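You operate a simulated robot arm through the tools that you are given. There is no shell and no other tool. Be economical: measure what you need, move in short steps, check, and stop when the job is done.

The job below is to be done with a simulated two-armed robot. You get a single attempt, and the scene is never put back.

TASK
Take the cap off the oil bottle and lay it down on the island top. Then put the small green bowl in the inside of the sink. Then put the small white bowl in the inside of the sink. Keep to this order.

The check looks at the end state, three seconds after you hand in, the way a careful person would. Anything else that was tipped, shoved, dropped, spilled or broken makes it a failure. Lids that push on must go on centred and level and be pressed home; caps that screw on are set level and turned clockwise until they are tight.

THE ROBOT
Two 7-joint arms with two-finger parallel grippers on one trunk, on a base that drives. Base frame: it is fixed to the floor where the robot stands at the start and does not move with it; the origin is under the middle of the robot, x ahead of it, y to its left, z up. Lengths are in mm, angles in rad, forces in N, time in s.
The left shoulder is at the start at [70, 177, 1195], the right one opposite. Places, roughly: inside of the sink [-400, -3400, 700]; small green bowl (12x12x6 cm) [600, -400, 300]; small white bowl (12x12x6 cm) [600, -700, 300]. Payload 3.43 kg a hand.
The tool frame of a hand sits at the grasp point between the pads (the TCP): z along the fingers, y along the line on which they close. The tips reach 30 mm beyond it. The gripper opens to 94 mm. The fingers are 28 mm wide and 10 mm thick; the gripper's body (50 by 96 mm) begins 55 mm behind the TCP.
Orientation is that of the tool frame in the base frame, as [roll, pitch, yaw] about the fixed x, y, z axes, in that order (R = Rz(yaw) Ry(pitch) Rx(roll)). With the fingers straight down and closing along the base's y, the tool's x points along the base's -x, its y along +y and its z along -z.

THE INTERFACE
- The arms move only by the tool step_arm. It takes "left_targets", "right_targets" or both (then of equal length, played together; a hand with none holds still); each is a list of rows, each a list of 7 numbers: the gripper command, from -1 (shut) to 1 (fully open), values between in proportion, then the shift along the base's x, y, z in mm, then the turn, a rotation vector about the base's x, y, z in rad. In form: [[gripper, x, y, z, wx, wy, wz], ...]. A call has 1 to 20 rows; each row shifts and turns the commanded pose from where the row before left it. A row lasts 0.2 s, in which the tool goes at most 50 mm and 0.15 rad; a call with a longer step from one row to the next is refused whole, and so is a gripper value outside its range. A pose out of reach is approached as far as the arm can. The call stops where the force on the tool passes 40 N (or 10 N more than at its start, if that is more) or the arm is blocked; 0.2 s more then pass. Each finger travels about 153 mm/s and halts on what it meets, pressing with about 31 N; the grip force reading is that of the motor and also rises with nothing between the fingers. The clock runs only during rows and for 0.2 s after the last one: add rows that do not move to give the fingers time. The reply holds the time, the measured pose of the TCP, the force on the tool along the base axes, the opening and the grip force, in the units named above and with some noise, with the torque about the TCP (base axes, N m) and any sound that the robot's microphone picked up.
- Cameras (640 x 400 px; columns grow to the right, rows downward): "scene" is now at [132.4, -5.6, 1513.4]; the picture's right is [-0.07, -1.00, 0.00], its down [-0.65, 0.05, -0.75] and it looks along [0.75, -0.05, -0.66] (base axes); focal length 219 px, centre (320, 200). "left" rides on the left gripper at [76, -14, -103] in its tool frame; the picture's right is [0.18, 0.98, 0.00], its down [-0.75, 0.14, -0.64] and it looks along [-0.63, 0.12, 0.77] (tool axes); focal length 243 px, centre (320, 200). "right" rides on the right gripper at [76, 14, -102] in its tool frame; the picture's right is [-0.18, 0.98, 0.00], its down [-0.75, -0.14, -0.64] and it looks along [-0.63, -0.12, 0.77] (tool axes); focal length 243 px, centre (320, 200). There is no depth. A picture from a camera that has moved, and an enlarged one, comes with that camera's place and axes in the base frame and with its lens. The place of the scene camera against the robot may be out by one fixed shift of up to 12 mm in any direction.
- camera(camera): a new picture of that camera. The clock stands still meanwhile.
- slide_trunk(by): slides the trunk up (or, below 0, down) by that many mm; the arms and the scene camera ride with it, the base frame stays. It gives what a move gives, with no picture.
- drive_base(legs): drives the robot by 1 to 6 legs, each [ahead, turn to the left] in mm and rad, along the robot's own axes; the way and the turn of a leg run together, so that a leg with both is an arc; at most 1500 mm and 3.142 rad a leg. The arms and the cameras ride along, it lands a little off, and it stops where it bumps. It gives what a move gives.
- aim_head(pan, tilt): turns the head with the scene camera to pan (to the left, within 1.501 rad either way) and tilt (down, from -0.506 to 1.204), counted from straight ahead of the robot. It gives what a move gives.
- inspect(camera, box): a new picture of the part [left, top, right, bottom] of that camera's present view, enlarged. The clock stands still meanwhile.
- sign_off(): hands the job in; it is judged then, once.

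Go step by step. Nothing tells you exact positions but the pictures and the camera data: compare them with the known pose of the tool, close in by small moves and look again before you grip or let go. The budget is 165 turns and 122 pictures, counting those below and the enlarged ones. Unless the task says otherwise, let go and move clear before handing in, and close with one line.

The tools are called after "Call:" as name(argument=value, ...) on one line, values as JSON. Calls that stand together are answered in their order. step_arm: Moves the arms, as the interface text tells. Its arguments: {"type":"object","properties":{"left_targets":{"type":"array","items":{"type":"array","items":{"type":"number"}}},"right_targets":{"type":"array","items":{"type":"array","items":{"type":"number"}}}},"required":[]} The other tools are called the same way: slide_trunk (by) slides the trunk up or down; drive_base (legs) drives the base; aim_head (pan, tilt) turns the head that bears the scene camera; camera (camera) takes a picture; inspect (camera, box) takes an enlarged picture of a part of a camera's view; sign_off () hands the job in.

At the start:

```text
t: 0.0
left_tool_pos: [523.7, 130.8, 1325.0]
left_tool_rot: [3.141, 0.001, 3.14]
left_contact_force: [-0.6, 0.4, 0.1]
left_ft_torque: [0.02, 0.0, 0.01]
left_gripper_width: 94.1
left_grip_force: 0.0
right_tool_pos: [508.7, -292.4, 1363.5]
right_tool_rot: [-3.141, 0.0, -3.14]
right_contact_force: [-0.2, -0.4, 0.7]
right_ft_torque: [0.0, 0.0, 0.01]
right_gripper_width: 94.1
right_grip_force: 0.1
trunk travel left (down, up): [-775.0, 65.0]
robot x, y, heading: [-2.2, -2.9, -0.006]
head pan, tilt: [-0.07, 0.716]
```

scene: 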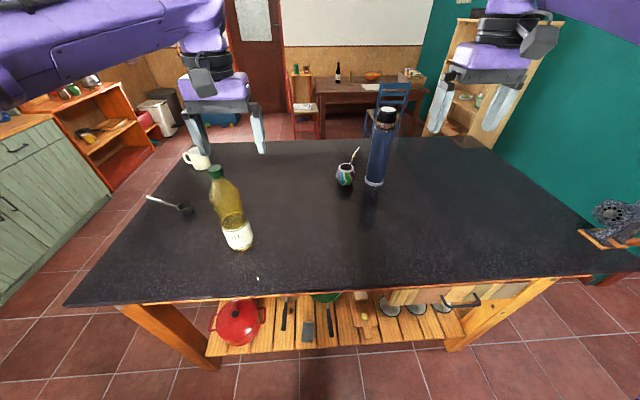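
right: 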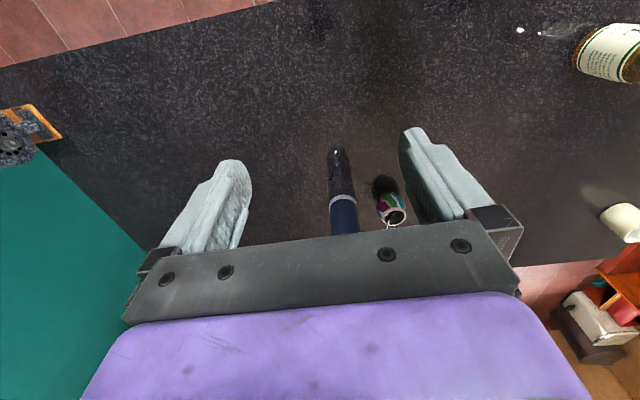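
left: 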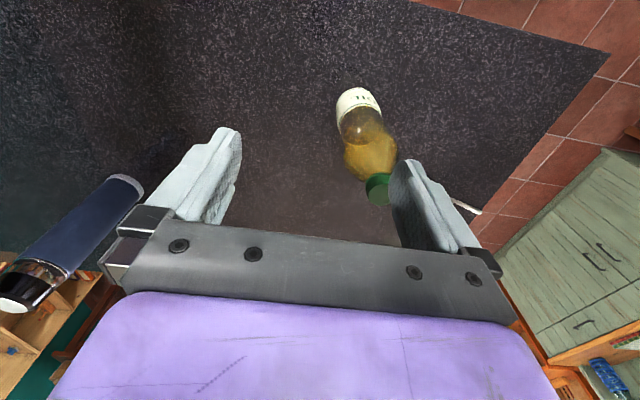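

I see the oil bottle on the island, front-left, at about [610, 240] with its cap near z≈1200. I'll take closer looks first.

Call:
inspect(camera="scene", box=[140, 130, 300, 270])

Call:
inspect(camera="scene", box=[180, 270, 580, 370])

Call:
inspect(camera="left", box=[300, 60, 460, 220])

```text
2.86 times, centred on (220, 200) of scene
camera zoom: at [132.4, -5.6, 1513.4], right [-0.07, -1.0, 0.0], down [-0.65, 0.05, -0.75], along [0.75, -0.05, -0.66], focal length 625 px, centre (606, 200)
```

zoom: 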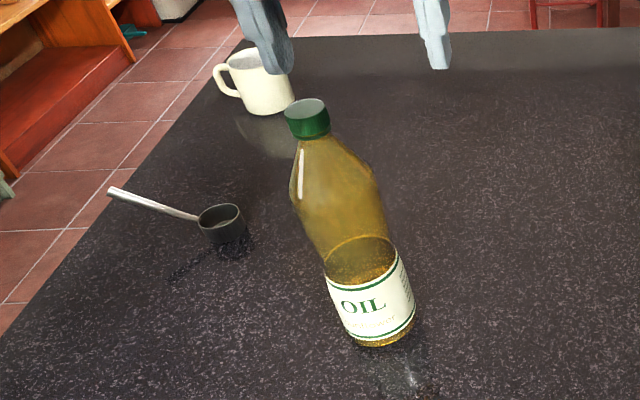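

```text
1.60 times, centred on (380, 320) of scene
camera zoom: at [132.4, -5.6, 1513.4], right [-0.07, -1.0, 0.0], down [-0.65, 0.05, -0.75], along [0.75, -0.05, -0.66], focal length 350 px, centre (224, 8)
```

zoom: 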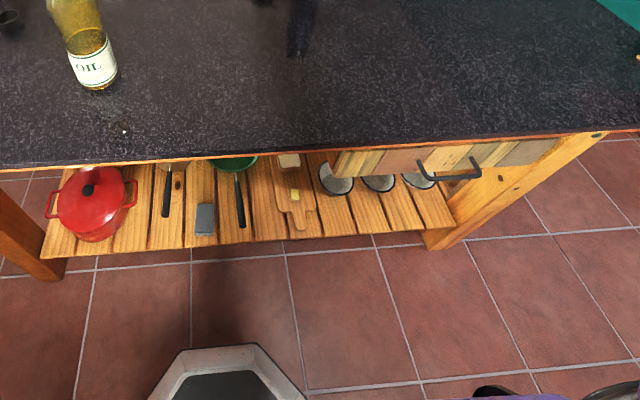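

```text
2.50 times, centred on (380, 140) of left
camera zoom: at [446.2, 116.3, 1426.4], right [-0.18, 0.98, 0.0], down [0.75, 0.14, 0.64], along [0.63, 0.12, -0.77], focal length 606 px, centre (170, 350)
```

zoom: 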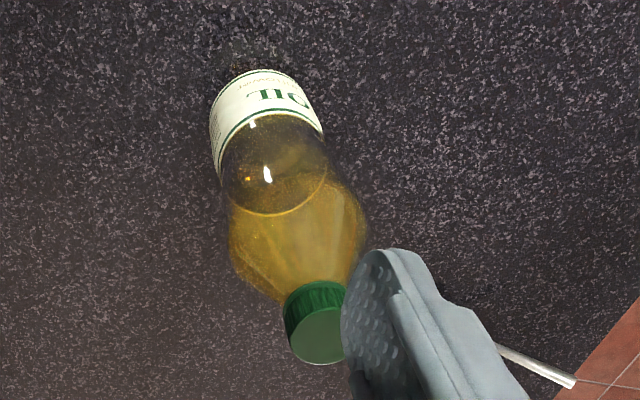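

The cap top appears to be at about [587, 205, 1232], roughly 38 mm across. I'll bring the left hand above it and compare.

Call:
step_arm(left_targets=[[1, 22, 25, 0, 0, 0, 0], [1, 21, 25, 0, 0, 0, 0], [1, 21, 24, 0, 0, 0, 0], [1, 0, 0, -15, 0, 0, 0], [1, 0, 0, 0, 0, 0, 0]])

Call:
camera(camera="left")

Call:
camera(camera="scene")

```text
t: 1.2
left_tool_pos: [586.7, 205.4, 1309.3]
left_tool_rot: [-3.141, 0.002, -3.141]
left_contact_force: [-0.8, 0.2, -0.3]
left_ft_torque: [-0.01, 0.04, 0.02]
left_gripper_width: 94.0
left_grip_force: 0.1
right_tool_pos: [507.8, -293.1, 1364.9]
right_tool_rot: [-3.141, 0.001, -3.14]
right_contact_force: [0.3, -0.4, -1.0]
right_ft_torque: [0.0, 0.0, -0.01]
right_gripper_width: 94.0
right_grip_force: 0.0
trunk travel left (down, up): [-775.0, 65.0]
robot x, y, heading: [0.3, 0.9, -0.002]
head pan, tilt: [-0.07, 0.716]
```

```text
115 pictures are left
camera left: at [509.9, 190.3, 1411.8], right [-0.18, 0.98, 0.0], down [0.75, 0.14, 0.64], along [0.63, 0.12, -0.77], focal length 243 px, centre (320, 200)
```

left: 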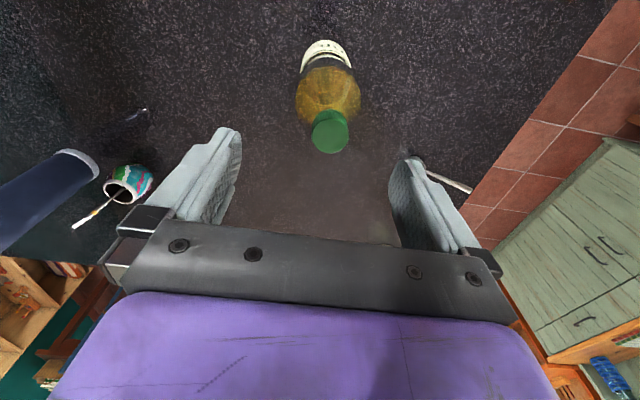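

```text
114 pictures are left
camera scene: at [131.8, -5.7, 1513.4], right [-0.07, -1.0, 0.0], down [-0.65, 0.05, -0.76], along [0.75, -0.05, -0.66], focal length 219 px, centre (320, 200)
```

scene: 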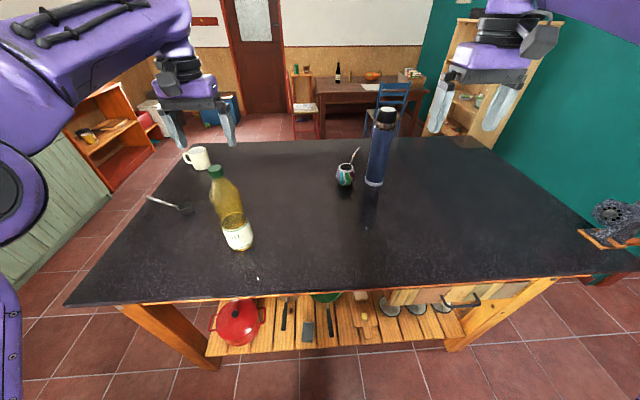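

Call:
inspect(camera="left", box=[290, 90, 370, 170])

```text
5.00 times, centred on (330, 130) of left
camera zoom: at [509.9, 190.3, 1411.8], right [-0.18, 0.98, 0.0], down [0.75, 0.14, 0.64], along [0.63, 0.12, -0.77], focal length 1213 px, centre (270, 550)
```

zoom: 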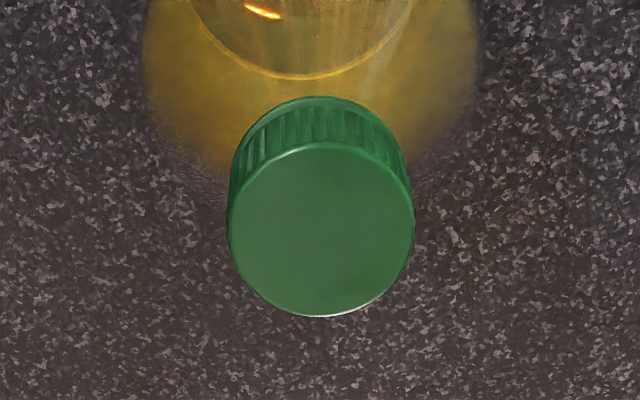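

The cap's axis is close to [592, 214], it is 30 mm wide and the ribs suggest it screws on. I'll centre over it, pre-rotate clockwise, then descend.

Call:
step_arm(left_targets=[[1, 5, 9, 0, 0, 0, -0.15], [1, 0, 0, 0, 0, 0, -0.15], [1, 0, 0, 0, 0, 0, -0.15], [1, 0, 0, 0, 0, 0, -0.15], [1, 0, 0, 0, 0, 0, -0.15], [1, 0, 0, 0, 0, 0, -0.15], [1, 0, 0, 0, 0, 0, -0.15], [1, 0, 0, 0, 0, 0, -0.15], [1, 0, 0, -20, 0, 0, 0], [1, 0, 0, 0, 0, 0, 0]])

Call:
camera(camera="left")

```text
t: 3.4
left_tool_pos: [592.5, 214.0, 1289.5]
left_tool_rot: [-3.141, 0.002, 1.942]
left_contact_force: [-0.1, 0.3, 0.5]
left_ft_torque: [0.03, 0.0, -0.01]
left_gripper_width: 94.0
left_grip_force: 0.1
right_tool_pos: [508.2, -293.1, 1363.4]
right_tool_rot: [3.14, -0.001, 3.141]
right_contact_force: [0.0, -0.9, -0.9]
right_ft_torque: [-0.01, 0.01, -0.03]
right_gripper_width: 94.2
right_grip_force: 0.1
trunk travel left (down, up): [-775.0, 65.0]
robot x, y, heading: [-2.9, -1.3, 0.001]
head pan, tilt: [-0.07, 0.716]
```

```text
112 pictures are left
camera left: at [551.4, 280.2, 1391.2], right [0.85, 0.53, 0.0], down [0.4, -0.65, 0.64], along [0.34, -0.55, -0.77], focal length 243 px, centre (320, 200)
```

left: 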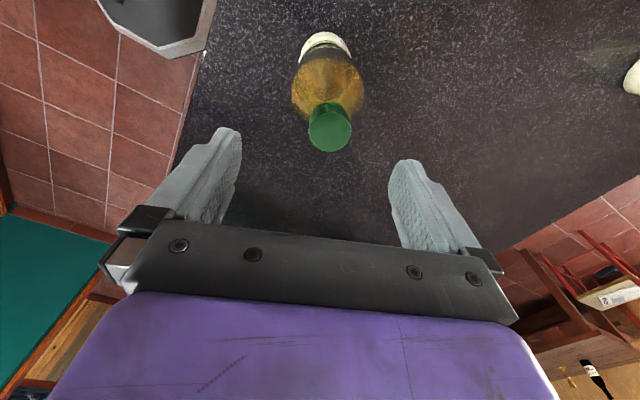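

Triangulating two left views puts the cap top at about [598, 217, 1214]. I'll shift and lower partway, then check.

Call:
step_arm(left_targets=[[1, 6, 3, -20, 0, 0, 0], [1, 0, 0, -25, 0, 0, 0], [1, 0, 0, 0, 0, 0, 0]])

Call:
camera(camera="left")

Call:
inspect(camera="scene", box=[140, 80, 300, 260])

```text
t: 4.2
left_tool_pos: [598.7, 218.6, 1244.7]
left_tool_rot: [-3.141, 0.001, 1.943]
left_contact_force: [-0.3, -0.1, -0.1]
left_ft_torque: [0.03, 0.0, -0.03]
left_gripper_width: 94.0
left_grip_force: 0.1
right_tool_pos: [507.5, -293.4, 1364.2]
right_tool_rot: [3.14, -0.001, -3.141]
right_contact_force: [-1.2, 0.1, 0.3]
right_ft_torque: [-0.02, 0.01, 0.05]
right_gripper_width: 94.2
right_grip_force: 0.0
trunk travel left (down, up): [-775.0, 65.0]
robot x, y, heading: [-2.0, -1.2, -0.002]
head pan, tilt: [-0.07, 0.716]
```

```text
111 pictures are left
camera left: at [557.1, 284.1, 1347.5], right [0.85, 0.53, 0.0], down [0.4, -0.65, 0.64], along [0.34, -0.55, -0.77], focal length 243 px, centre (320, 200)
```

left: 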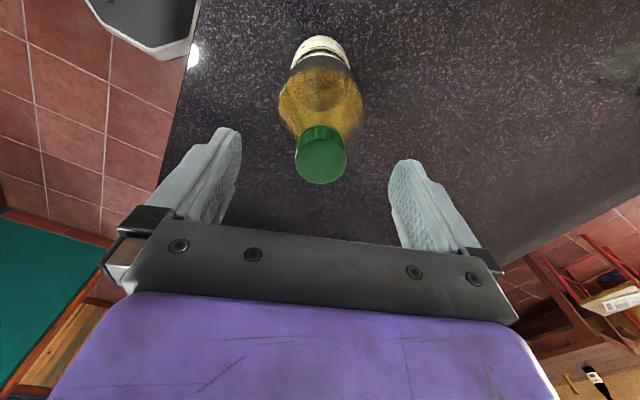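

```text
2.22 times, centred on (220, 170) of scene
camera zoom: at [131.9, -5.8, 1513.4], right [-0.07, -1.0, 0.0], down [-0.65, 0.05, -0.76], along [0.75, -0.05, -0.66], focal length 486 px, centre (542, 267)
```

zoom: 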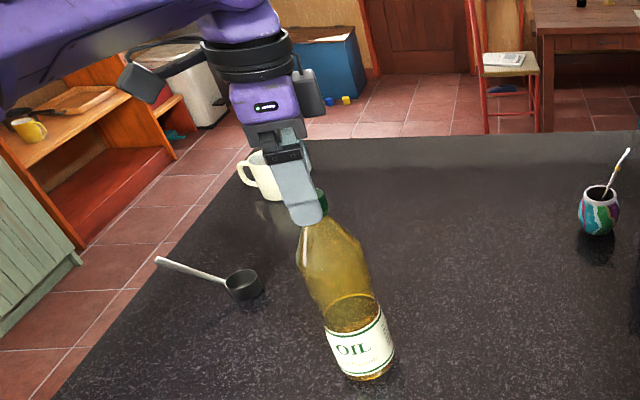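

The cap sits midway between the fingers at [599, 218]. I'll descend to TCP z≈1226 and close.

Call:
step_arm(left_targets=[[1, 0, 0, -18, 0, 0, 0], [1, 0, 0, 0, 0, 0, 0], [0, 0, 0, 0, 0, 0, 0], [-0.3, 0, 0, 0, 0, 0, 0], [-1, 0, 0, 0, 0, 0, 0], [-1, 0, 0, 0, 0, 0, 0]])

Call:
camera(camera="left")

Call:
inspect(camera="scene", box=[160, 130, 280, 260])

```text
t: 5.6
left_tool_pos: [598.6, 218.7, 1226.8]
left_tool_rot: [-3.139, 0.002, 1.943]
left_contact_force: [0.1, 0.3, 0.6]
left_ft_torque: [-0.04, -0.02, 0.03]
left_gripper_width: 31.0
left_grip_force: 30.8
right_tool_pos: [508.3, -295.0, 1362.1]
right_tool_rot: [-3.14, 0.001, 3.141]
right_contact_force: [-0.9, 0.3, -0.9]
right_ft_torque: [-0.05, 0.04, 0.0]
right_gripper_width: 94.1
right_grip_force: 0.0
trunk travel left (down, up): [-775.0, 65.0]
robot x, y, heading: [0.3, 1.4, 0.005]
head pan, tilt: [-0.07, 0.716]
```

```text
109 pictures are left
camera left: at [558.2, 284.2, 1329.5], right [0.85, 0.53, 0.0], down [0.41, -0.65, 0.64], along [0.34, -0.55, -0.77], focal length 243 px, centre (320, 200)
```

left: 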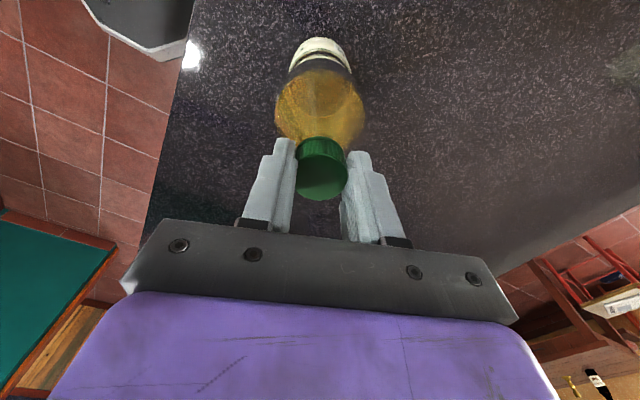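

```text
3.08 times, centred on (220, 195) of scene
camera zoom: at [132.6, -5.5, 1513.4], right [-0.07, -1.0, 0.0], down [-0.65, 0.05, -0.75], along [0.75, -0.05, -0.66], focal length 673 px, centre (628, 215)
```

zoom: 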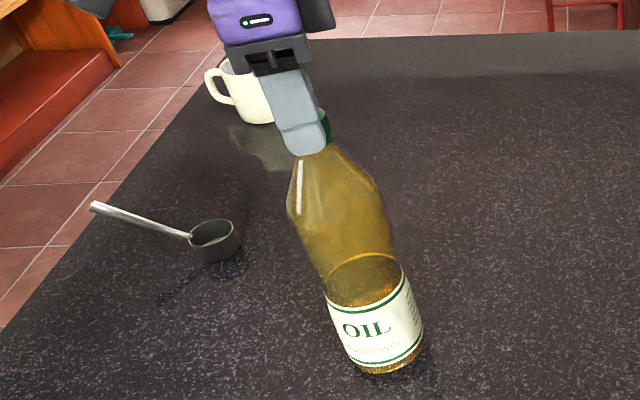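

The cap is gripped at 31 mm. I'll turn 0.45 rad counter-clockwise and see whether the bottle spins with it.

Call:
step_arm(left_targets=[[-1, 0, 0, 0, 0, 0, 0.1], [-1, 0, 0, 0, 0, 0, 0.1], [-1, 0, 0, 0, 0, 0, 0.1], [-1, 0, 0, 0, 0, 0, 0.15], [-1, 0, 0, 0, 0, 0, 0]])

Call:
inspect(camera="scene", box=[160, 130, 280, 260])

```text
t: 6.8
left_tool_pos: [595.7, 218.6, 1226.6]
left_tool_rot: [3.142, 0.003, 2.395]
left_contact_force: [-1.4, 1.6, 7.4]
left_ft_torque: [0.08, 0.05, 0.02]
left_gripper_width: 30.9
left_grip_force: 31.0
right_tool_pos: [506.5, -292.9, 1364.0]
right_tool_rot: [-3.142, 0.002, 3.141]
right_contact_force: [0.3, -0.3, -0.8]
right_ft_torque: [0.0, -0.03, 0.01]
right_gripper_width: 93.9
right_grip_force: 0.1
trunk travel left (down, up): [-775.0, 65.0]
robot x, y, heading: [-1.3, 2.3, 0.003]
head pan, tilt: [-0.07, 0.716]
```

```text
3.08 times, centred on (220, 195) of scene
camera zoom: at [130.5, -5.5, 1513.6], right [-0.07, -1.0, 0.0], down [-0.65, 0.05, -0.76], along [0.75, -0.05, -0.65], focal length 673 px, centre (628, 215)
```

zoom: 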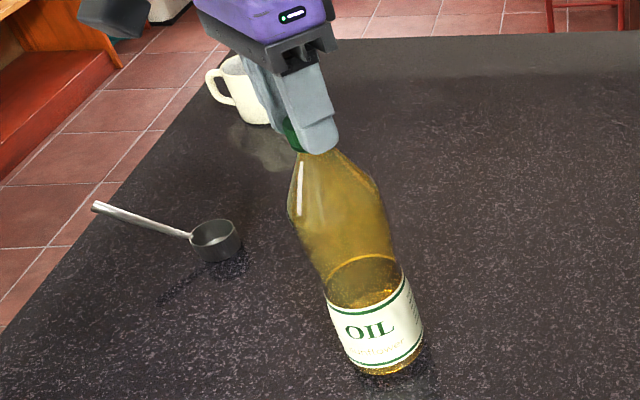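

The label barely moved and an upward push appeared, so the cap is unscrewing. I'll keep turning with a slight rise.

Call:
step_arm(left_targets=[[-1, 0, 0, 0.5, 0, 0, 0.15], [-1, 0, 0, 0.1, 0, 0, 0.15], [-1, 0, 0, 0.1, 0, 0, 0.15], [-1, 0, 0, 0.1, 0, 0, 0.15], [-1, 0, 0, 0.1, 0, 0, 0.15], [-1, 0, 0, 0.1, 0, 0, 0.15], [-1, 0, 0, 0.1, 0, 0, 0.15], [-1, 0, 0, 0.1, 0, 0, 0.15], [-1, 0, 0, 0.1, 0, 0, 0.15], [-1, 0, 0, 0.1, 0, 0, 0.15], [-1, 0, 0, 0.1, 0, 0, 0.15], [-1, 0, 0, 0.1, 0, 0, 0.15], [-1, 0, 0, 0, 0, 0, 0]])

Call:
inspect(camera="scene", box=[160, 130, 280, 260])

```text
t: 9.6
left_tool_pos: [598.2, 218.0, 1227.6]
left_tool_rot: [3.141, 0.001, -2.09]
left_contact_force: [1.6, 0.9, 5.0]
left_ft_torque: [0.09, -0.16, -0.01]
left_gripper_width: 30.9
left_grip_force: 31.3
right_tool_pos: [508.2, -293.7, 1362.7]
right_tool_rot: [-3.14, 0.001, 3.142]
right_contact_force: [-0.1, 0.6, 1.3]
right_ft_torque: [0.0, -0.03, 0.04]
right_gripper_width: 94.1
right_grip_force: 0.1
trunk travel left (down, up): [-775.0, 65.0]
robot x, y, heading: [-0.6, -0.5, -0.003]
head pan, tilt: [-0.07, 0.716]
```

```text
3.08 times, centred on (220, 195) of scene
camera zoom: at [132.0, -5.8, 1513.4], right [-0.07, -1.0, 0.0], down [-0.65, 0.05, -0.76], along [0.75, -0.05, -0.66], focal length 673 px, centre (628, 215)
```

zoom: 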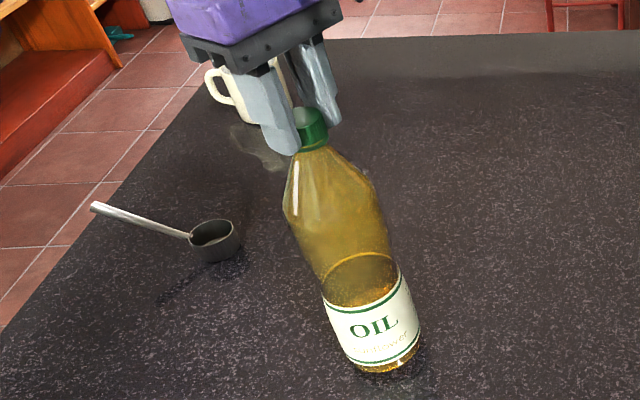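

It has turned 2.25 rad so far and the bottle stayed put. I'll regrip: open, turn back 2.4 rad, close, and turn again.

Call:
step_arm(left_targets=[[0.5, 0, 0, 0, 0, 0, 0], [0.5, 0, 0, 0, 0, 0, 0], [0.5, 0, 0, 0, 0, 0, -0.15], [0.5, 0, 0, 0, 0, 0, -0.15], [0.5, 0, 0, 0, 0, 0, -0.15], [0.5, 0, 0, 0, 0, 0, -0.15], [0.5, 0, 0, 0, 0, 0, -0.15], [0.5, 0, 0, 0, 0, 0, -0.15], [0.5, 0, 0, 0, 0, 0, -0.15], [0.5, 0, 0, 0, 0, 0, -0.15], [0.5, 0, 0, 0, 0, 0, -0.15], [0.5, 0, 0, 0, 0, 0, -0.15], [0.5, 0, 0, 0, 0, 0, -0.15], [0.5, 0, 0, 0, 0, 0, -0.15], [0.5, 0, 0, 0, 0, 0, -0.15], [0.5, 0, 0, 0, 0, 0, -0.15], [0.5, 0, 0, 0, 0, 0, -0.15], [0.5, 0, 0, 0, 0, 0, 0]])

Call:
camera(camera="left")

```text
t: 13.4
left_tool_pos: [596.9, 217.5, 1227.4]
left_tool_rot: [3.141, 0.002, 1.943]
left_contact_force: [-1.0, -0.8, 0.2]
left_ft_torque: [-0.01, -0.01, -0.01]
left_gripper_width: 70.5
left_grip_force: 0.0
right_tool_pos: [508.6, -293.9, 1363.8]
right_tool_rot: [-3.141, 0.0, -3.141]
right_contact_force: [0.0, 0.2, -1.4]
right_ft_torque: [0.01, 0.0, 0.0]
right_gripper_width: 94.2
right_grip_force: 0.1
trunk travel left (down, up): [-775.0, 65.0]
robot x, y, heading: [0.6, -2.5, 0.0]
head pan, tilt: [-0.07, 0.716]
```

```text
105 pictures are left
camera left: at [556.5, 282.8, 1329.6], right [0.85, 0.53, 0.0], down [0.4, -0.65, 0.64], along [0.34, -0.55, -0.77], focal length 243 px, centre (320, 200)
```

left: 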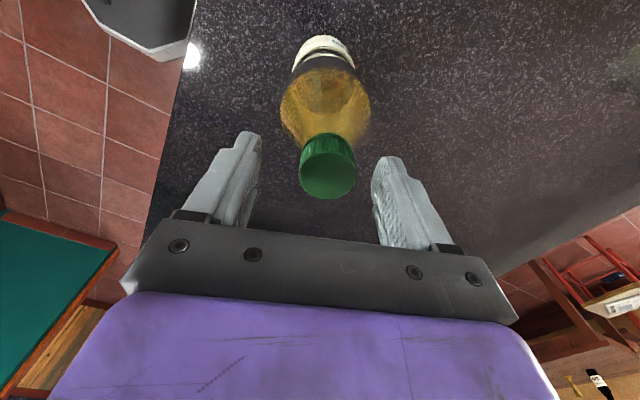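

The cap is about 4 mm toward one finger. I'll correct by [+3, +2], close, and turn 2.25 rad with a slight rise.

Call:
step_arm(left_targets=[[0.5, 3, 2, 0, 0, 0, 0], [0, 0, 0, 0, 0, 0, 0], [-1, 0, 0, 0, 0, 0, 0], [-1, 0, 0, 0, 0, 0, 0], [-1, 0, 0, 0.3, 0, 0, 0.15], [-1, 0, 0, 0.1, 0, 0, 0.15], [-1, 0, 0, 0.1, 0, 0, 0.15], [-1, 0, 0, 0.1, 0, 0, 0.15], [-1, 0, 0, 0.1, 0, 0, 0.15], [-1, 0, 0, 0.1, 0, 0, 0.15], [-1, 0, 0, 0.1, 0, 0, 0.15], [-1, 0, 0, 0.1, 0, 0, 0.15], [-1, 0, 0, 0.1, 0, 0, 0.15], [-1, 0, 0, 0.1, 0, 0, 0.15], [-1, 0, 0, 0.1, 0, 0, 0.15], [-1, 0, 0, 0.1, 0, 0, 0.15], [-1, 0, 0, 0.1, 0, 0, 0.15], [-1, 0, 0, 0.1, 0, 0, 0.15], [-1, 0, 0, 0.1, 0, 0, 0.15], [-1, 0, 0, 0, 0, 0, 0]])

Call:
inspect(camera="scene", box=[160, 130, 280, 260])

```text
t: 17.6
left_tool_pos: [600.4, 220.2, 1228.9]
left_tool_rot: [3.141, 0.002, -2.09]
left_contact_force: [0.1, -0.2, -4.1]
left_ft_torque: [-0.02, 0.01, 0.01]
left_gripper_width: 30.7
left_grip_force: 31.2
right_tool_pos: [508.9, -292.2, 1363.1]
right_tool_rot: [3.141, 0.001, -3.142]
right_contact_force: [0.2, 0.1, 0.0]
right_ft_torque: [-0.01, 0.03, 0.02]
right_gripper_width: 94.0
right_grip_force: 0.1
trunk travel left (down, up): [-775.0, 65.0]
robot x, y, heading: [0.8, -3.3, 0.001]
head pan, tilt: [-0.07, 0.716]
```

```text
3.08 times, centred on (220, 195) of scene
camera zoom: at [133.1, -5.2, 1513.3], right [-0.07, -1.0, 0.0], down [-0.65, 0.05, -0.75], along [0.75, -0.05, -0.66], focal length 673 px, centre (628, 215)
```

zoom: 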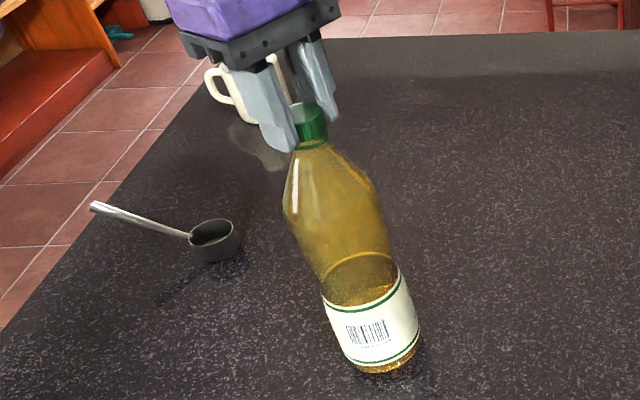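

This time the bottle spun with the cap, with the tool pulling up (−4 N), so I lifted too fast. I'll regrip 1 mm lower and turn without the rise.

Call:
step_arm(left_targets=[[0.2, 0, 0, 0, 0, 0, 0], [0.5, 0, 0, -1.5, 0, 0, 0], [0.5, 0, 0, 0, 0, 0, -0.15], [0.5, 0, 0, 0, 0, 0, -0.15], [0.5, 0, 0, 0, 0, 0, -0.15], [0.5, 0, 0, 0, 0, 0, -0.15], [0.5, 0, 0, 0, 0, 0, -0.15], [0.5, 0, 0, 0, 0, 0, -0.15], [0.5, 0, 0, 0, 0, 0, -0.15], [0.5, 0, 0, 0, 0, 0, -0.15], [0.5, 0, 0, 0, 0, 0, -0.15], [0.5, 0, 0, 0, 0, 0, -0.15], [0.5, 0, 0, 0, 0, 0, -0.15], [0.5, 0, 0, 0, 0, 0, -0.15], [0.5, 0, 0, 0, 0, 0, -0.15], [0.5, 0, 0, 0, 0, 0, -0.15], [0.5, 0, 0, 0, 0, 0, -0.15], [0.5, 0, 0, 0, 0, 0, 0]])

Call:
camera(camera="left")

Call:
inspect(camera="scene", box=[160, 130, 280, 260])

```text
t: 21.4
left_tool_pos: [600.5, 219.8, 1226.9]
left_tool_rot: [-3.141, 0.003, 1.941]
left_contact_force: [0.7, 0.5, -0.4]
left_ft_torque: [0.03, -0.01, -0.03]
left_gripper_width: 70.3
left_grip_force: 0.0
right_tool_pos: [508.3, -293.9, 1363.2]
right_tool_rot: [3.141, 0.0, 3.14]
right_contact_force: [0.1, 0.8, 0.1]
right_ft_torque: [-0.03, 0.02, -0.01]
right_gripper_width: 93.9
right_grip_force: 0.1
trunk travel left (down, up): [-775.0, 65.0]
robot x, y, heading: [-1.6, 1.2, -0.002]
head pan, tilt: [-0.07, 0.716]
```

```text
103 pictures are left
camera left: at [559.6, 284.7, 1330.0], right [0.85, 0.53, 0.0], down [0.4, -0.65, 0.64], along [0.34, -0.55, -0.77], focal length 243 px, centre (320, 200)
```

left: 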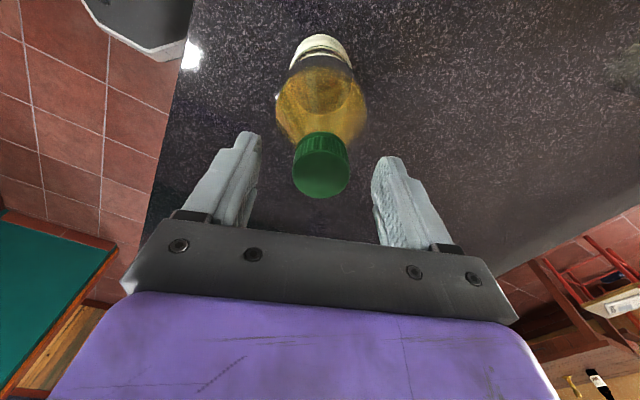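

```text
3.08 times, centred on (220, 195) of scene
camera zoom: at [132.4, -5.6, 1513.4], right [-0.07, -1.0, 0.0], down [-0.65, 0.05, -0.75], along [0.75, -0.05, -0.66], focal length 673 px, centre (628, 215)
```

zoom: 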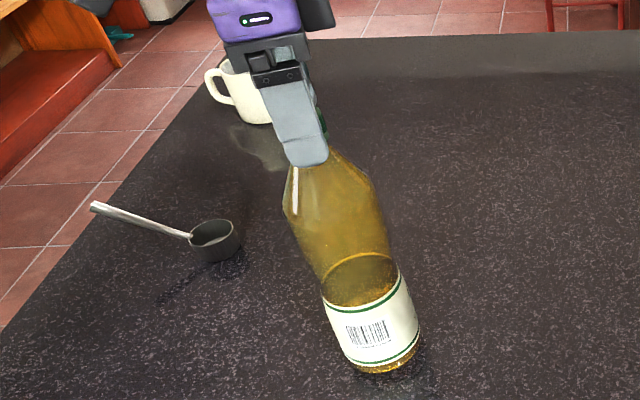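

Centred well now. I'll close and turn 0.6 rad with no rise.

Call:
step_arm(left_targets=[[0, 0, 0, 0, 0, 0, 0], [-1, 0, 0, 0, 0, 0, 0], [-1, 0, 0, 0, 0, 0, 0], [-1, 0, 0, -0.5, 0, 0, 0.15], [-1, 0, 0, 0, 0, 0, 0.15], [-1, 0, 0, 0, 0, 0, 0.15], [-1, 0, 0, 0, 0, 0, 0.15], [-1, 0, 0, 0, 0, 0, 0]])

Call:
inspect(camera="scene", box=[160, 130, 280, 260])

```text
t: 23.2
left_tool_pos: [600.8, 217.8, 1228.4]
left_tool_rot: [-3.14, 0.001, 2.545]
left_contact_force: [0.2, 0.4, 0.5]
left_ft_torque: [-0.07, -0.03, 0.03]
left_gripper_width: 31.1
left_grip_force: 31.4
right_tool_pos: [508.5, -293.5, 1363.3]
right_tool_rot: [-3.141, 0.0, -3.141]
right_contact_force: [0.4, -0.9, 0.6]
right_ft_torque: [-0.02, 0.0, -0.02]
right_gripper_width: 94.0
right_grip_force: 0.1
trunk travel left (down, up): [-775.0, 65.0]
robot x, y, heading: [-2.3, -2.1, -0.004]
head pan, tilt: [-0.07, 0.716]
```

```text
3.08 times, centred on (220, 195) of scene
camera zoom: at [132.5, -5.6, 1513.4], right [-0.07, -1.0, 0.0], down [-0.65, 0.05, -0.75], along [0.75, -0.05, -0.66], focal length 673 px, centre (628, 215)
```

zoom: 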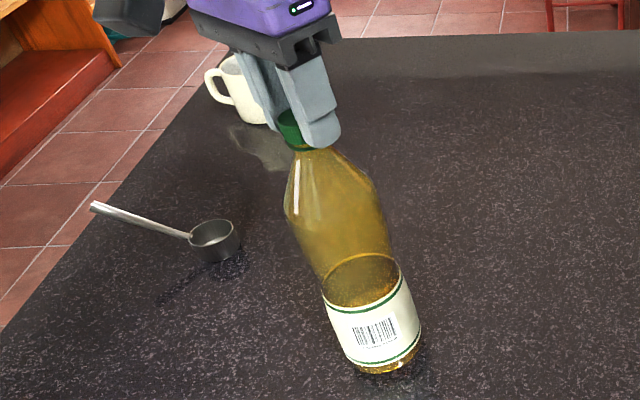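

The bottle moved only slightly (~0.15 of 0.6 rad), so the cap is still turning. I'll continue without lifting.

Call:
step_arm(left_targets=[[-1, 0, 0, -0.5, 0, 0, 0.15], [-1, 0, 0, 0, 0, 0, 0.15], [-1, 0, 0, 0, 0, 0, 0.15], [-1, 0, 0, 0, 0, 0, 0.15], [-1, 0, 0, 0, 0, 0, 0.15], [-1, 0, 0, 0, 0, 0, 0.15], [-1, 0, 0, 0, 0, 0, 0.15], [-1, 0, 0, 0, 0, 0, 0.15], [-1, 0, 0, 0, 0, 0, 0.15], [-1, 0, 0, 0, 0, 0, 0.15], [-1, 0, 0, 0, 0, 0, 0.15], [-1, 0, 0, 0, 0, 0, 0]])

Call:
inspect(camera="scene", box=[160, 130, 280, 260])

```text
t: 25.8
left_tool_pos: [601.9, 218.3, 1227.2]
left_tool_rot: [-3.141, 0.003, -2.088]
left_contact_force: [-0.1, -0.4, 0.6]
left_ft_torque: [0.0, -0.01, -0.01]
left_gripper_width: 30.9
left_grip_force: 31.0
right_tool_pos: [507.5, -292.5, 1362.3]
right_tool_rot: [3.141, 0.0, 3.141]
right_contact_force: [0.6, 0.1, 0.2]
right_ft_torque: [0.03, 0.02, 0.01]
right_gripper_width: 93.8
right_grip_force: 0.1
trunk travel left (down, up): [-775.0, 65.0]
robot x, y, heading: [-1.6, 2.3, -0.002]
head pan, tilt: [-0.07, 0.716]
```

```text
3.08 times, centred on (220, 195) of scene
camera zoom: at [132.2, -5.5, 1513.4], right [-0.07, -1.0, 0.0], down [-0.65, 0.05, -0.76], along [0.75, -0.05, -0.66], focal length 673 px, centre (628, 215)
```

zoom: 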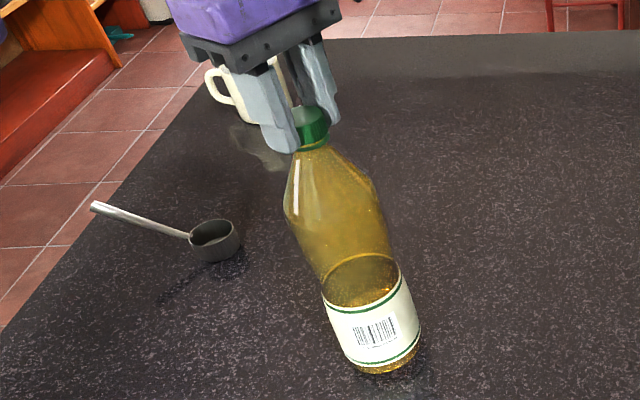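

The bottle stayed still with no force, so the cap may already be free. I'll lift gently and look.

Call:
step_arm(left_targets=[[-1, 0, 0, 1.5, 0, 0, 0], [-1, 0, 0, 1.5, 0, 0, 0], [-1, 0, 0, 2, 0, 0, 0], [-1, 0, 0, 0, 0, 0, 0]])

Call:
inspect(camera="scene", box=[160, 130, 280, 260])

```text
t: 26.8
left_tool_pos: [601.4, 219.3, 1231.2]
left_tool_rot: [3.141, 0.003, -2.09]
left_contact_force: [-1.0, -0.4, -0.8]
left_ft_torque: [0.01, 0.01, -0.02]
left_gripper_width: 30.8
left_grip_force: 30.9
right_tool_pos: [507.7, -293.4, 1363.7]
right_tool_rot: [3.14, -0.001, -3.141]
right_contact_force: [-0.3, 0.4, 0.5]
right_ft_torque: [0.03, 0.01, 0.01]
right_gripper_width: 94.1
right_grip_force: 0.2
trunk travel left (down, up): [-775.0, 65.0]
robot x, y, heading: [-1.0, -0.7, 0.0]
head pan, tilt: [-0.07, 0.716]
```

```text
3.08 times, centred on (220, 195) of scene
camera zoom: at [132.4, -5.6, 1513.4], right [-0.07, -1.0, 0.0], down [-0.65, 0.05, -0.75], along [0.75, -0.05, -0.66], focal length 673 px, centre (628, 215)
```

zoom: 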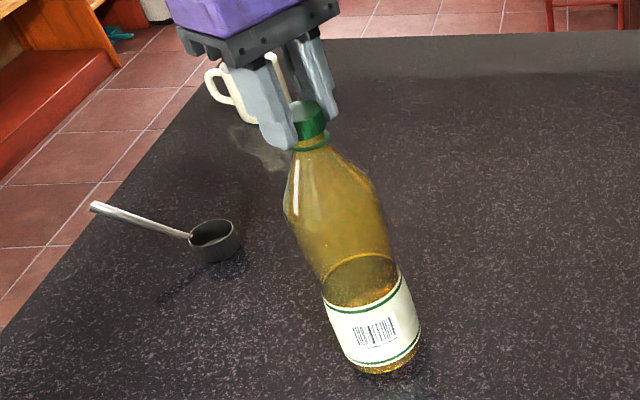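

The cap is off. I'll raise it clear, swing it to open island top around [540, 60], and come part way down.

Call:
step_arm(left_targets=[[-1, 0, 0, 20, 0, 0, 0], [-1, 0, 0, 40, 0, 0, 0], [-1, 0, 0, 40, 0, 0, 0], [-1, -10, -35, 0, 0, 0, -0.15], [-1, -15, -40, 0, 0, 0, -0.15], [-1, -15, -40, 0, 0, 0, -0.15], [-1, -20, -40, 0, 0, 0, -0.15], [-1, 0, 0, -45, 0, 0, -0.15], [-1, 0, 0, -45, 0, 0, -0.15], [-1, 0, 0, -45, 0, 0, -0.15], [-1, 0, 0, -45, 0, 0, 0], [-1, 0, 0, -45, 0, 0, 0], [-1, 0, 0, -45, 0, 0, 0], [-1, 0, 0, 0, 0, 0, 0]])

Call:
camera(camera="scene")

Call:
camera(camera="left")

```text
t: 29.8
left_tool_pos: [540.5, 64.7, 1061.6]
left_tool_rot: [-3.14, 0.001, -3.141]
left_contact_force: [0.4, 0.5, 0.8]
left_ft_torque: [0.01, -0.01, 0.02]
left_gripper_width: 30.9
left_grip_force: 31.1
right_tool_pos: [508.1, -293.1, 1363.4]
right_tool_rot: [-3.141, 0.0, -3.141]
right_contact_force: [0.7, 0.8, -0.1]
right_ft_torque: [-0.03, -0.01, -0.02]
right_gripper_width: 94.1
right_grip_force: 0.1
trunk travel left (down, up): [-775.0, 65.0]
robot x, y, heading: [3.1, 0.8, 0.004]
head pan, tilt: [-0.07, 0.716]
```

```text
98 pictures are left
camera scene: at [131.8, -5.5, 1513.4], right [-0.07, -1.0, 0.0], down [-0.65, 0.05, -0.76], along [0.75, -0.05, -0.66], focal length 219 px, centre (320, 200)
```

scene: 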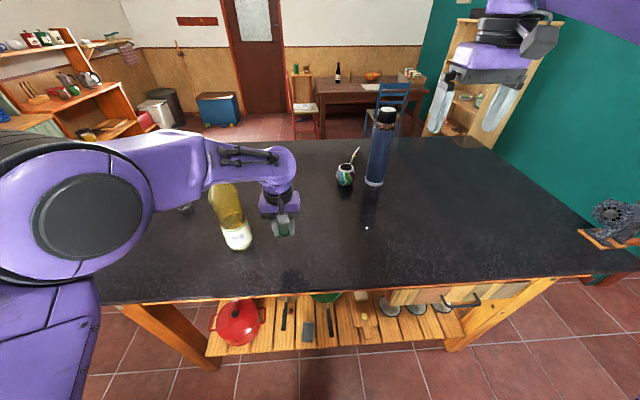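

```text
97 pictures are left
camera left: at [463.9, 49.3, 1163.3], right [-0.18, 0.98, 0.0], down [0.75, 0.14, 0.64], along [0.63, 0.12, -0.77], focal length 243 px, centre (320, 200)
```

left: 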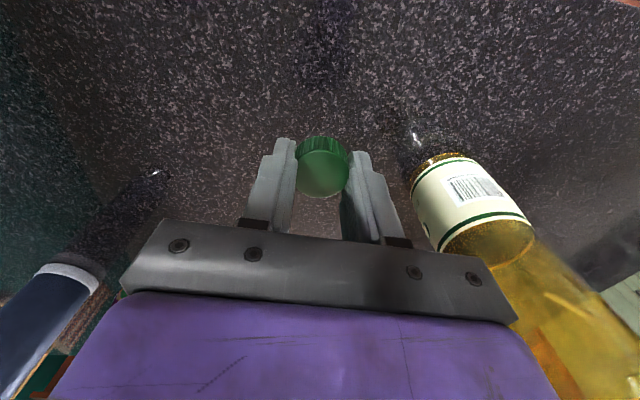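

The cap is held level over clear counter, and the bottle is well off to the side. I'll descend near the surface.

Call:
step_arm(left_targets=[[-1, 0, 0, -30, 0, 0, 0], [-1, 0, 0, -30, 0, 0, 0], [-1, 0, 0, -15, 0, 0, 0], [-1, 0, 0, -10, 0, 0, 0], [-1, 0, 0, 0, 0, 0, 0]])

Call:
inspect(camera="scene", box=[200, 150, 360, 290])

```text
t: 31.0
left_tool_pos: [540.0, 63.7, 976.4]
left_tool_rot: [-3.14, 0.002, 3.141]
left_contact_force: [-0.3, -0.3, 0.4]
left_ft_torque: [0.01, -0.01, 0.02]
left_gripper_width: 30.7
left_grip_force: 30.8
right_tool_pos: [508.1, -293.7, 1363.3]
right_tool_rot: [3.142, 0.0, -3.142]
right_contact_force: [-0.6, -1.2, 0.0]
right_ft_torque: [0.0, 0.05, -0.01]
right_gripper_width: 94.0
right_grip_force: 0.1
trunk travel left (down, up): [-775.0, 65.0]
robot x, y, heading: [-0.2, 0.6, 0.006]
head pan, tilt: [-0.07, 0.716]
```

```text
2.86 times, centred on (280, 220) of scene
camera zoom: at [132.3, -5.6, 1513.4], right [-0.07, -1.0, 0.0], down [-0.65, 0.05, -0.76], along [0.75, -0.05, -0.66], focal length 625 px, centre (434, 143)
```

zoom: 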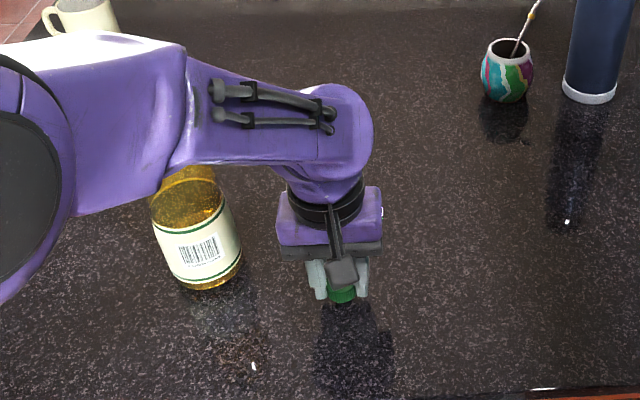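

Call:
step_arm(left_targets=[[-1, 0, 0, -4, 0, 0, 0], [-1, 0, 0, -4, 0, 0, 0], [-1, 0, 0, -4, 0, 0, 0], [-1, 0, 0, -3, 0, 0, 0], [-1, 0, 0, -3, 0, 0, 0]])

Call:
inspect(camera="scene", box=[250, 190, 330, 260])

```text
t: 32.2
left_tool_pos: [540.6, 64.0, 960.3]
left_tool_rot: [3.141, 0.004, 3.14]
left_contact_force: [0.7, 0.3, 5.2]
left_ft_torque: [0.1, 0.06, -0.02]
left_gripper_width: 30.8
left_grip_force: 31.1
right_tool_pos: [507.2, -293.1, 1363.2]
right_tool_rot: [-3.142, 0.001, 3.14]
right_contact_force: [0.3, -0.1, 1.4]
right_ft_torque: [-0.01, -0.01, 0.01]
right_gripper_width: 94.1
right_grip_force: 0.0
trunk travel left (down, up): [-775.0, 65.0]
robot x, y, heading: [-5.5, 5.6, -0.0]
head pan, tilt: [-0.07, 0.716]
```

```text
5.71 times, centred on (290, 225) of scene
camera zoom: at [131.6, -5.8, 1513.5], right [-0.07, -1.0, 0.0], down [-0.65, 0.05, -0.76], along [0.75, -0.05, -0.66], focal length 1250 px, centre (491, 57)
```

zoom: 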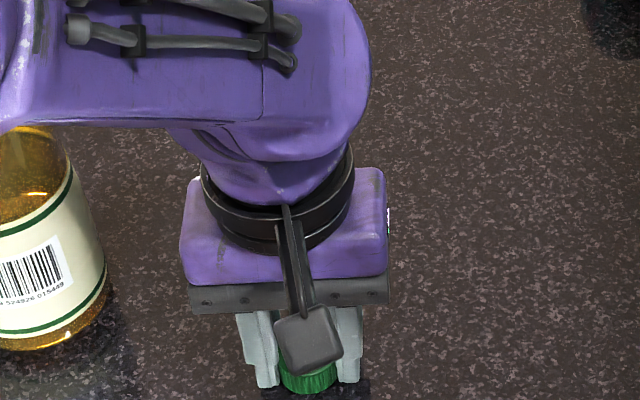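

Contact was felt (5 N), so the cap is on the surface (island top about z=928). I'll open, then rise straight up.

Call:
step_arm(left_targets=[[-0.2, 0, 0, 0, 0, 0, 0], [0.2, 0, 0, 0, 0, 0, 0], [0.2, 0, 0, 0, 0, 0, 0], [0.2, 0, 0, 30, 0, 0, 0], [0.2, 0, 0, 50, 0, 0, 0], [0.2, 0, 0, 50, 0, 0, 0], [0.2, 0, 0, 50, 0, 0, 0], [0.2, 0, 0, 50, 0, 0, 0], [0.2, 0, 0, 50, 0, 0, 0], [0.2, 0, 0, 50, 0, 0, 0], [0.2, -20, 0, 30, 0, 0, 0]])

Call:
camera(camera="scene")

```text
t: 34.6
left_tool_pos: [518.2, 65.0, 1320.4]
left_tool_rot: [-3.141, 0.004, -3.14]
left_contact_force: [-1.0, 0.3, 0.1]
left_ft_torque: [-0.01, -0.01, 0.05]
left_gripper_width: 56.3
left_grip_force: 0.1
right_tool_pos: [506.5, -293.4, 1363.8]
right_tool_rot: [3.141, 0.003, -3.14]
right_contact_force: [-0.4, 0.4, 0.3]
right_ft_torque: [-0.02, -0.01, 0.0]
right_gripper_width: 94.2
right_grip_force: 0.0
trunk travel left (down, up): [-775.0, 65.0]
robot x, y, heading: [2.3, -3.6, 0.006]
head pan, tilt: [-0.07, 0.716]
```

```text
94 pictures are left
camera scene: at [130.1, -5.5, 1513.6], right [-0.07, -1.0, 0.0], down [-0.65, 0.05, -0.76], along [0.75, -0.05, -0.65], focal length 219 px, centre (320, 200)
```

scene: 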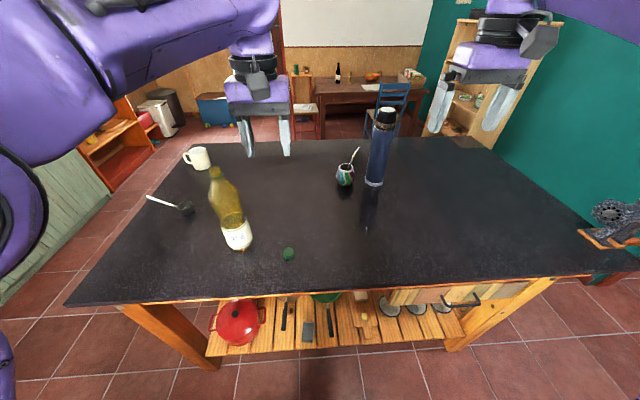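

The cap is lying on the island and the bottle is standing. Next come the bowls on the lower shelf, so I'll back off so the arms clear the island, then look under the top.

Call:
drive_base(legs=[[-600, 0]])

Call:
aim_head(pan=-0.4, tilt=0.6)

Call:
camera(camera="scene")

```text
t: 37.4
left_tool_pos: [40.2, 64.7, 1322.8]
left_tool_rot: [3.141, 0.01, 3.137]
left_contact_force: [-0.5, -0.2, 0.2]
left_ft_torque: [-0.01, -0.05, 0.02]
left_gripper_width: 56.8
left_grip_force: 0.1
right_tool_pos: [26.0, -295.4, 1366.8]
right_tool_rot: [-3.141, 0.007, 3.136]
right_contact_force: [-1.6, 0.3, 0.0]
right_ft_torque: [0.0, -0.09, -0.02]
right_gripper_width: 94.0
right_grip_force: 0.0
trunk travel left (down, up): [-775.0, 65.0]
robot x, y, heading: [-475.0, 4.6, -0.003]
head pan, tilt: [-0.07, 0.716]
stopped in leg 1: the robot was blocked; the commanded pose is now the measured one
```

```text
t: 38.2
left_tool_pos: [47.5, 64.3, 1320.8]
left_tool_rot: [3.141, 0.003, 3.138]
left_contact_force: [-0.7, -0.2, -0.2]
left_ft_torque: [0.02, 0.01, -0.02]
left_gripper_width: 56.4
left_grip_force: 0.0
right_tool_pos: [34.8, -294.4, 1365.0]
right_tool_rot: [3.141, 0.003, 3.137]
right_contact_force: [-0.1, -0.3, -0.3]
right_ft_torque: [-0.02, 0.01, -0.02]
right_gripper_width: 94.1
right_grip_force: 0.1
trunk travel left (down, up): [-775.0, 65.0]
robot x, y, heading: [-475.8, -0.3, -0.003]
head pan, tilt: [-0.4, 0.6]
```

```text
93 pictures are left
camera scene: at [-343.7, -33.6, 1523.3], right [-0.39, -0.92, 0.0], down [-0.52, 0.22, -0.82], along [0.76, -0.32, -0.57], focal length 219 px, centre (320, 200)
```

scene: 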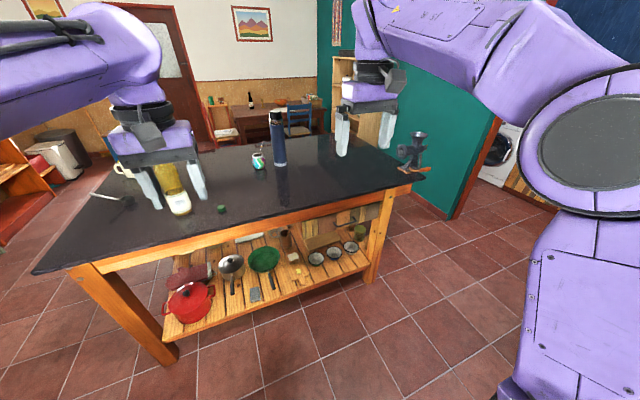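

I was blocked behind at x≈-475. I can see the shelf now, so I'll zoom in on it and look right for the sink.

Call:
inspect(camera="scene", box=[140, 190, 400, 350])

Call:
aim_head(pan=-1.5, tilt=0.4)

Call:
camera(camera="scene")

```text
2.46 times, centred on (270, 270) of scene
camera zoom: at [-343.7, -33.6, 1523.3], right [-0.39, -0.92, 0.0], down [-0.52, 0.22, -0.82], along [0.76, -0.32, -0.57], focal length 538 px, centre (443, 28)
```

zoom: 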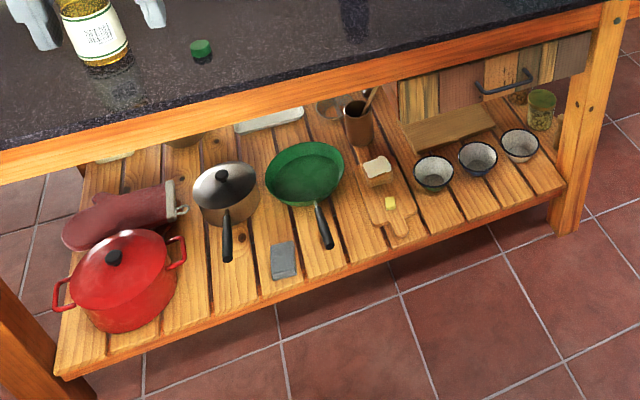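

```text
t: 39.5
left_tool_pos: [48.0, 65.0, 1318.7]
left_tool_rot: [-3.141, 0.001, 3.138]
left_contact_force: [-0.4, -0.5, 0.4]
left_ft_torque: [0.01, -0.03, -0.01]
left_gripper_width: 56.5
left_grip_force: 0.0
right_tool_pos: [34.2, -293.8, 1362.3]
right_tool_rot: [-3.14, 0.001, 3.138]
right_contact_force: [0.2, 0.1, -0.4]
right_ft_torque: [0.0, -0.01, -0.03]
right_gripper_width: 93.7
right_grip_force: 0.0
trunk travel left (down, up): [-775.0, 65.0]
robot x, y, heading: [-474.3, -0.3, 0.0]
head pan, tilt: [-1.499, 0.4]
```

```text
91 pictures are left
camera scene: at [-418.1, -91.5, 1541.5], right [-1.0, -0.07, 0.0], down [-0.03, 0.39, -0.92], along [0.06, -0.92, -0.39], focal length 219 px, centre (320, 200)
```

scene: 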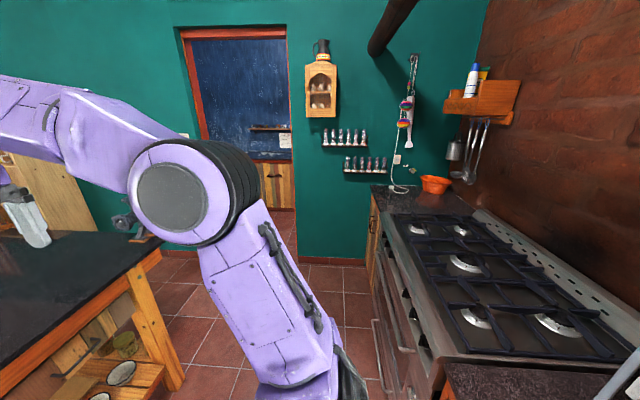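

The shelf holds three small bowls: green-outside at about [620, -408], a middle one at y≈-550, and white at y≈-689. The stove stood behind me, and the sink is through a doorway. I'll drive sideways to stand opposite the middle bowl.

Call:
drive_base(legs=[[100, 0], [0, -1.571], [550, 0], [0, 1.571]])

Call:
aim_head(pan=0, tilt=0.8)

Call:
camera(camera="scene")

```text
t: 51.1
left_tool_pos: [141.0, -475.1, 1318.2]
left_tool_rot: [3.141, 0.001, -3.124]
left_contact_force: [0.2, 0.5, -0.4]
left_ft_torque: [-0.02, -0.01, -0.02]
left_gripper_width: 56.2
left_grip_force: 0.0
right_tool_pos: [135.3, -834.2, 1362.6]
right_tool_rot: [3.141, 0.0, -3.124]
right_contact_force: [-0.1, -0.1, -0.3]
right_ft_torque: [-0.01, 0.01, 0.02]
right_gripper_width: 94.1
right_grip_force: 0.2
trunk travel left (down, up): [-775.0, 65.0]
robot x, y, heading: [-378.3, -547.5, 0.016]
head pan, tilt: [-1.499, 0.4]
```

```text
t: 52.7
left_tool_pos: [142.4, -474.2, 1319.4]
left_tool_rot: [3.141, 0.003, -3.124]
left_contact_force: [0.9, -0.4, -0.3]
left_ft_torque: [0.0, -0.03, 0.02]
left_gripper_width: 56.4
left_grip_force: 0.0
right_tool_pos: [135.2, -833.4, 1363.5]
right_tool_rot: [3.141, -0.001, -3.125]
right_contact_force: [0.1, 0.1, 0.0]
right_ft_torque: [0.02, -0.01, -0.02]
right_gripper_width: 94.2
right_grip_force: 0.1
trunk travel left (down, up): [-775.0, 65.0]
robot x, y, heading: [-378.5, -548.8, 0.02]
head pan, tilt: [0.0, 0.799]
```

```text
90 pictures are left
camera scene: at [-249.0, -546.5, 1506.4], right [0.02, -1.0, 0.0], down [-0.72, -0.01, -0.7], along [0.7, 0.01, -0.72], focal length 219 px, centre (320, 200)
```

scene: 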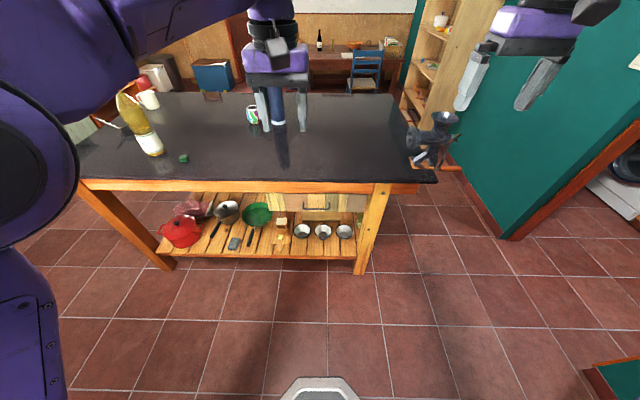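

The lane is clear. I'll lower the trunk 550 mm so the arms can reach under the island top.

Call:
slide_trunk(by=-550)

Call:
aim_head(pan=0, tilt=0.5)

Call:
camera(camera="scene")

```text
refused: -550 is not a number from -400 to 400
```

```text
t: 53.5
left_tool_pos: [140.9, -474.2, 1319.0]
left_tool_rot: [-3.141, 0.001, -3.124]
left_contact_force: [0.6, 0.5, -0.5]
left_ft_torque: [0.0, 0.0, 0.03]
left_gripper_width: 56.3
left_grip_force: 0.1
right_tool_pos: [135.2, -833.7, 1364.6]
right_tool_rot: [-3.141, 0.0, -3.126]
right_contact_force: [0.2, -0.6, 0.2]
right_ft_torque: [-0.02, 0.02, 0.0]
right_gripper_width: 93.8
right_grip_force: 0.1
trunk travel left (down, up): [-775.0, 65.0]
robot x, y, heading: [-374.3, -552.3, 0.019]
head pan, tilt: [0.0, 0.499]
```

```text
89 pictures are left
camera scene: at [-238.8, -546.3, 1532.3], right [0.02, -1.0, 0.0], down [-0.48, -0.01, -0.88], along [0.88, 0.02, -0.48], focal length 219 px, centre (320, 200)
```

scene: 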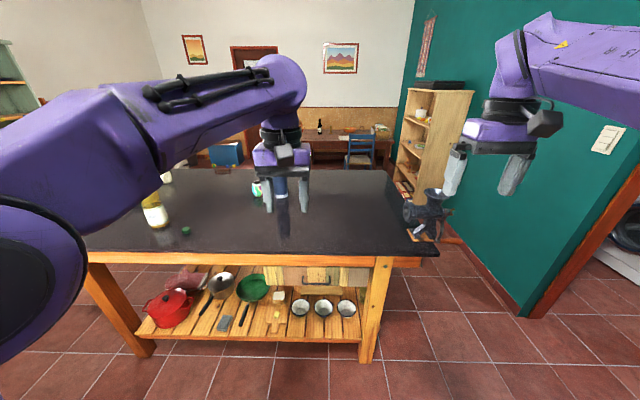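

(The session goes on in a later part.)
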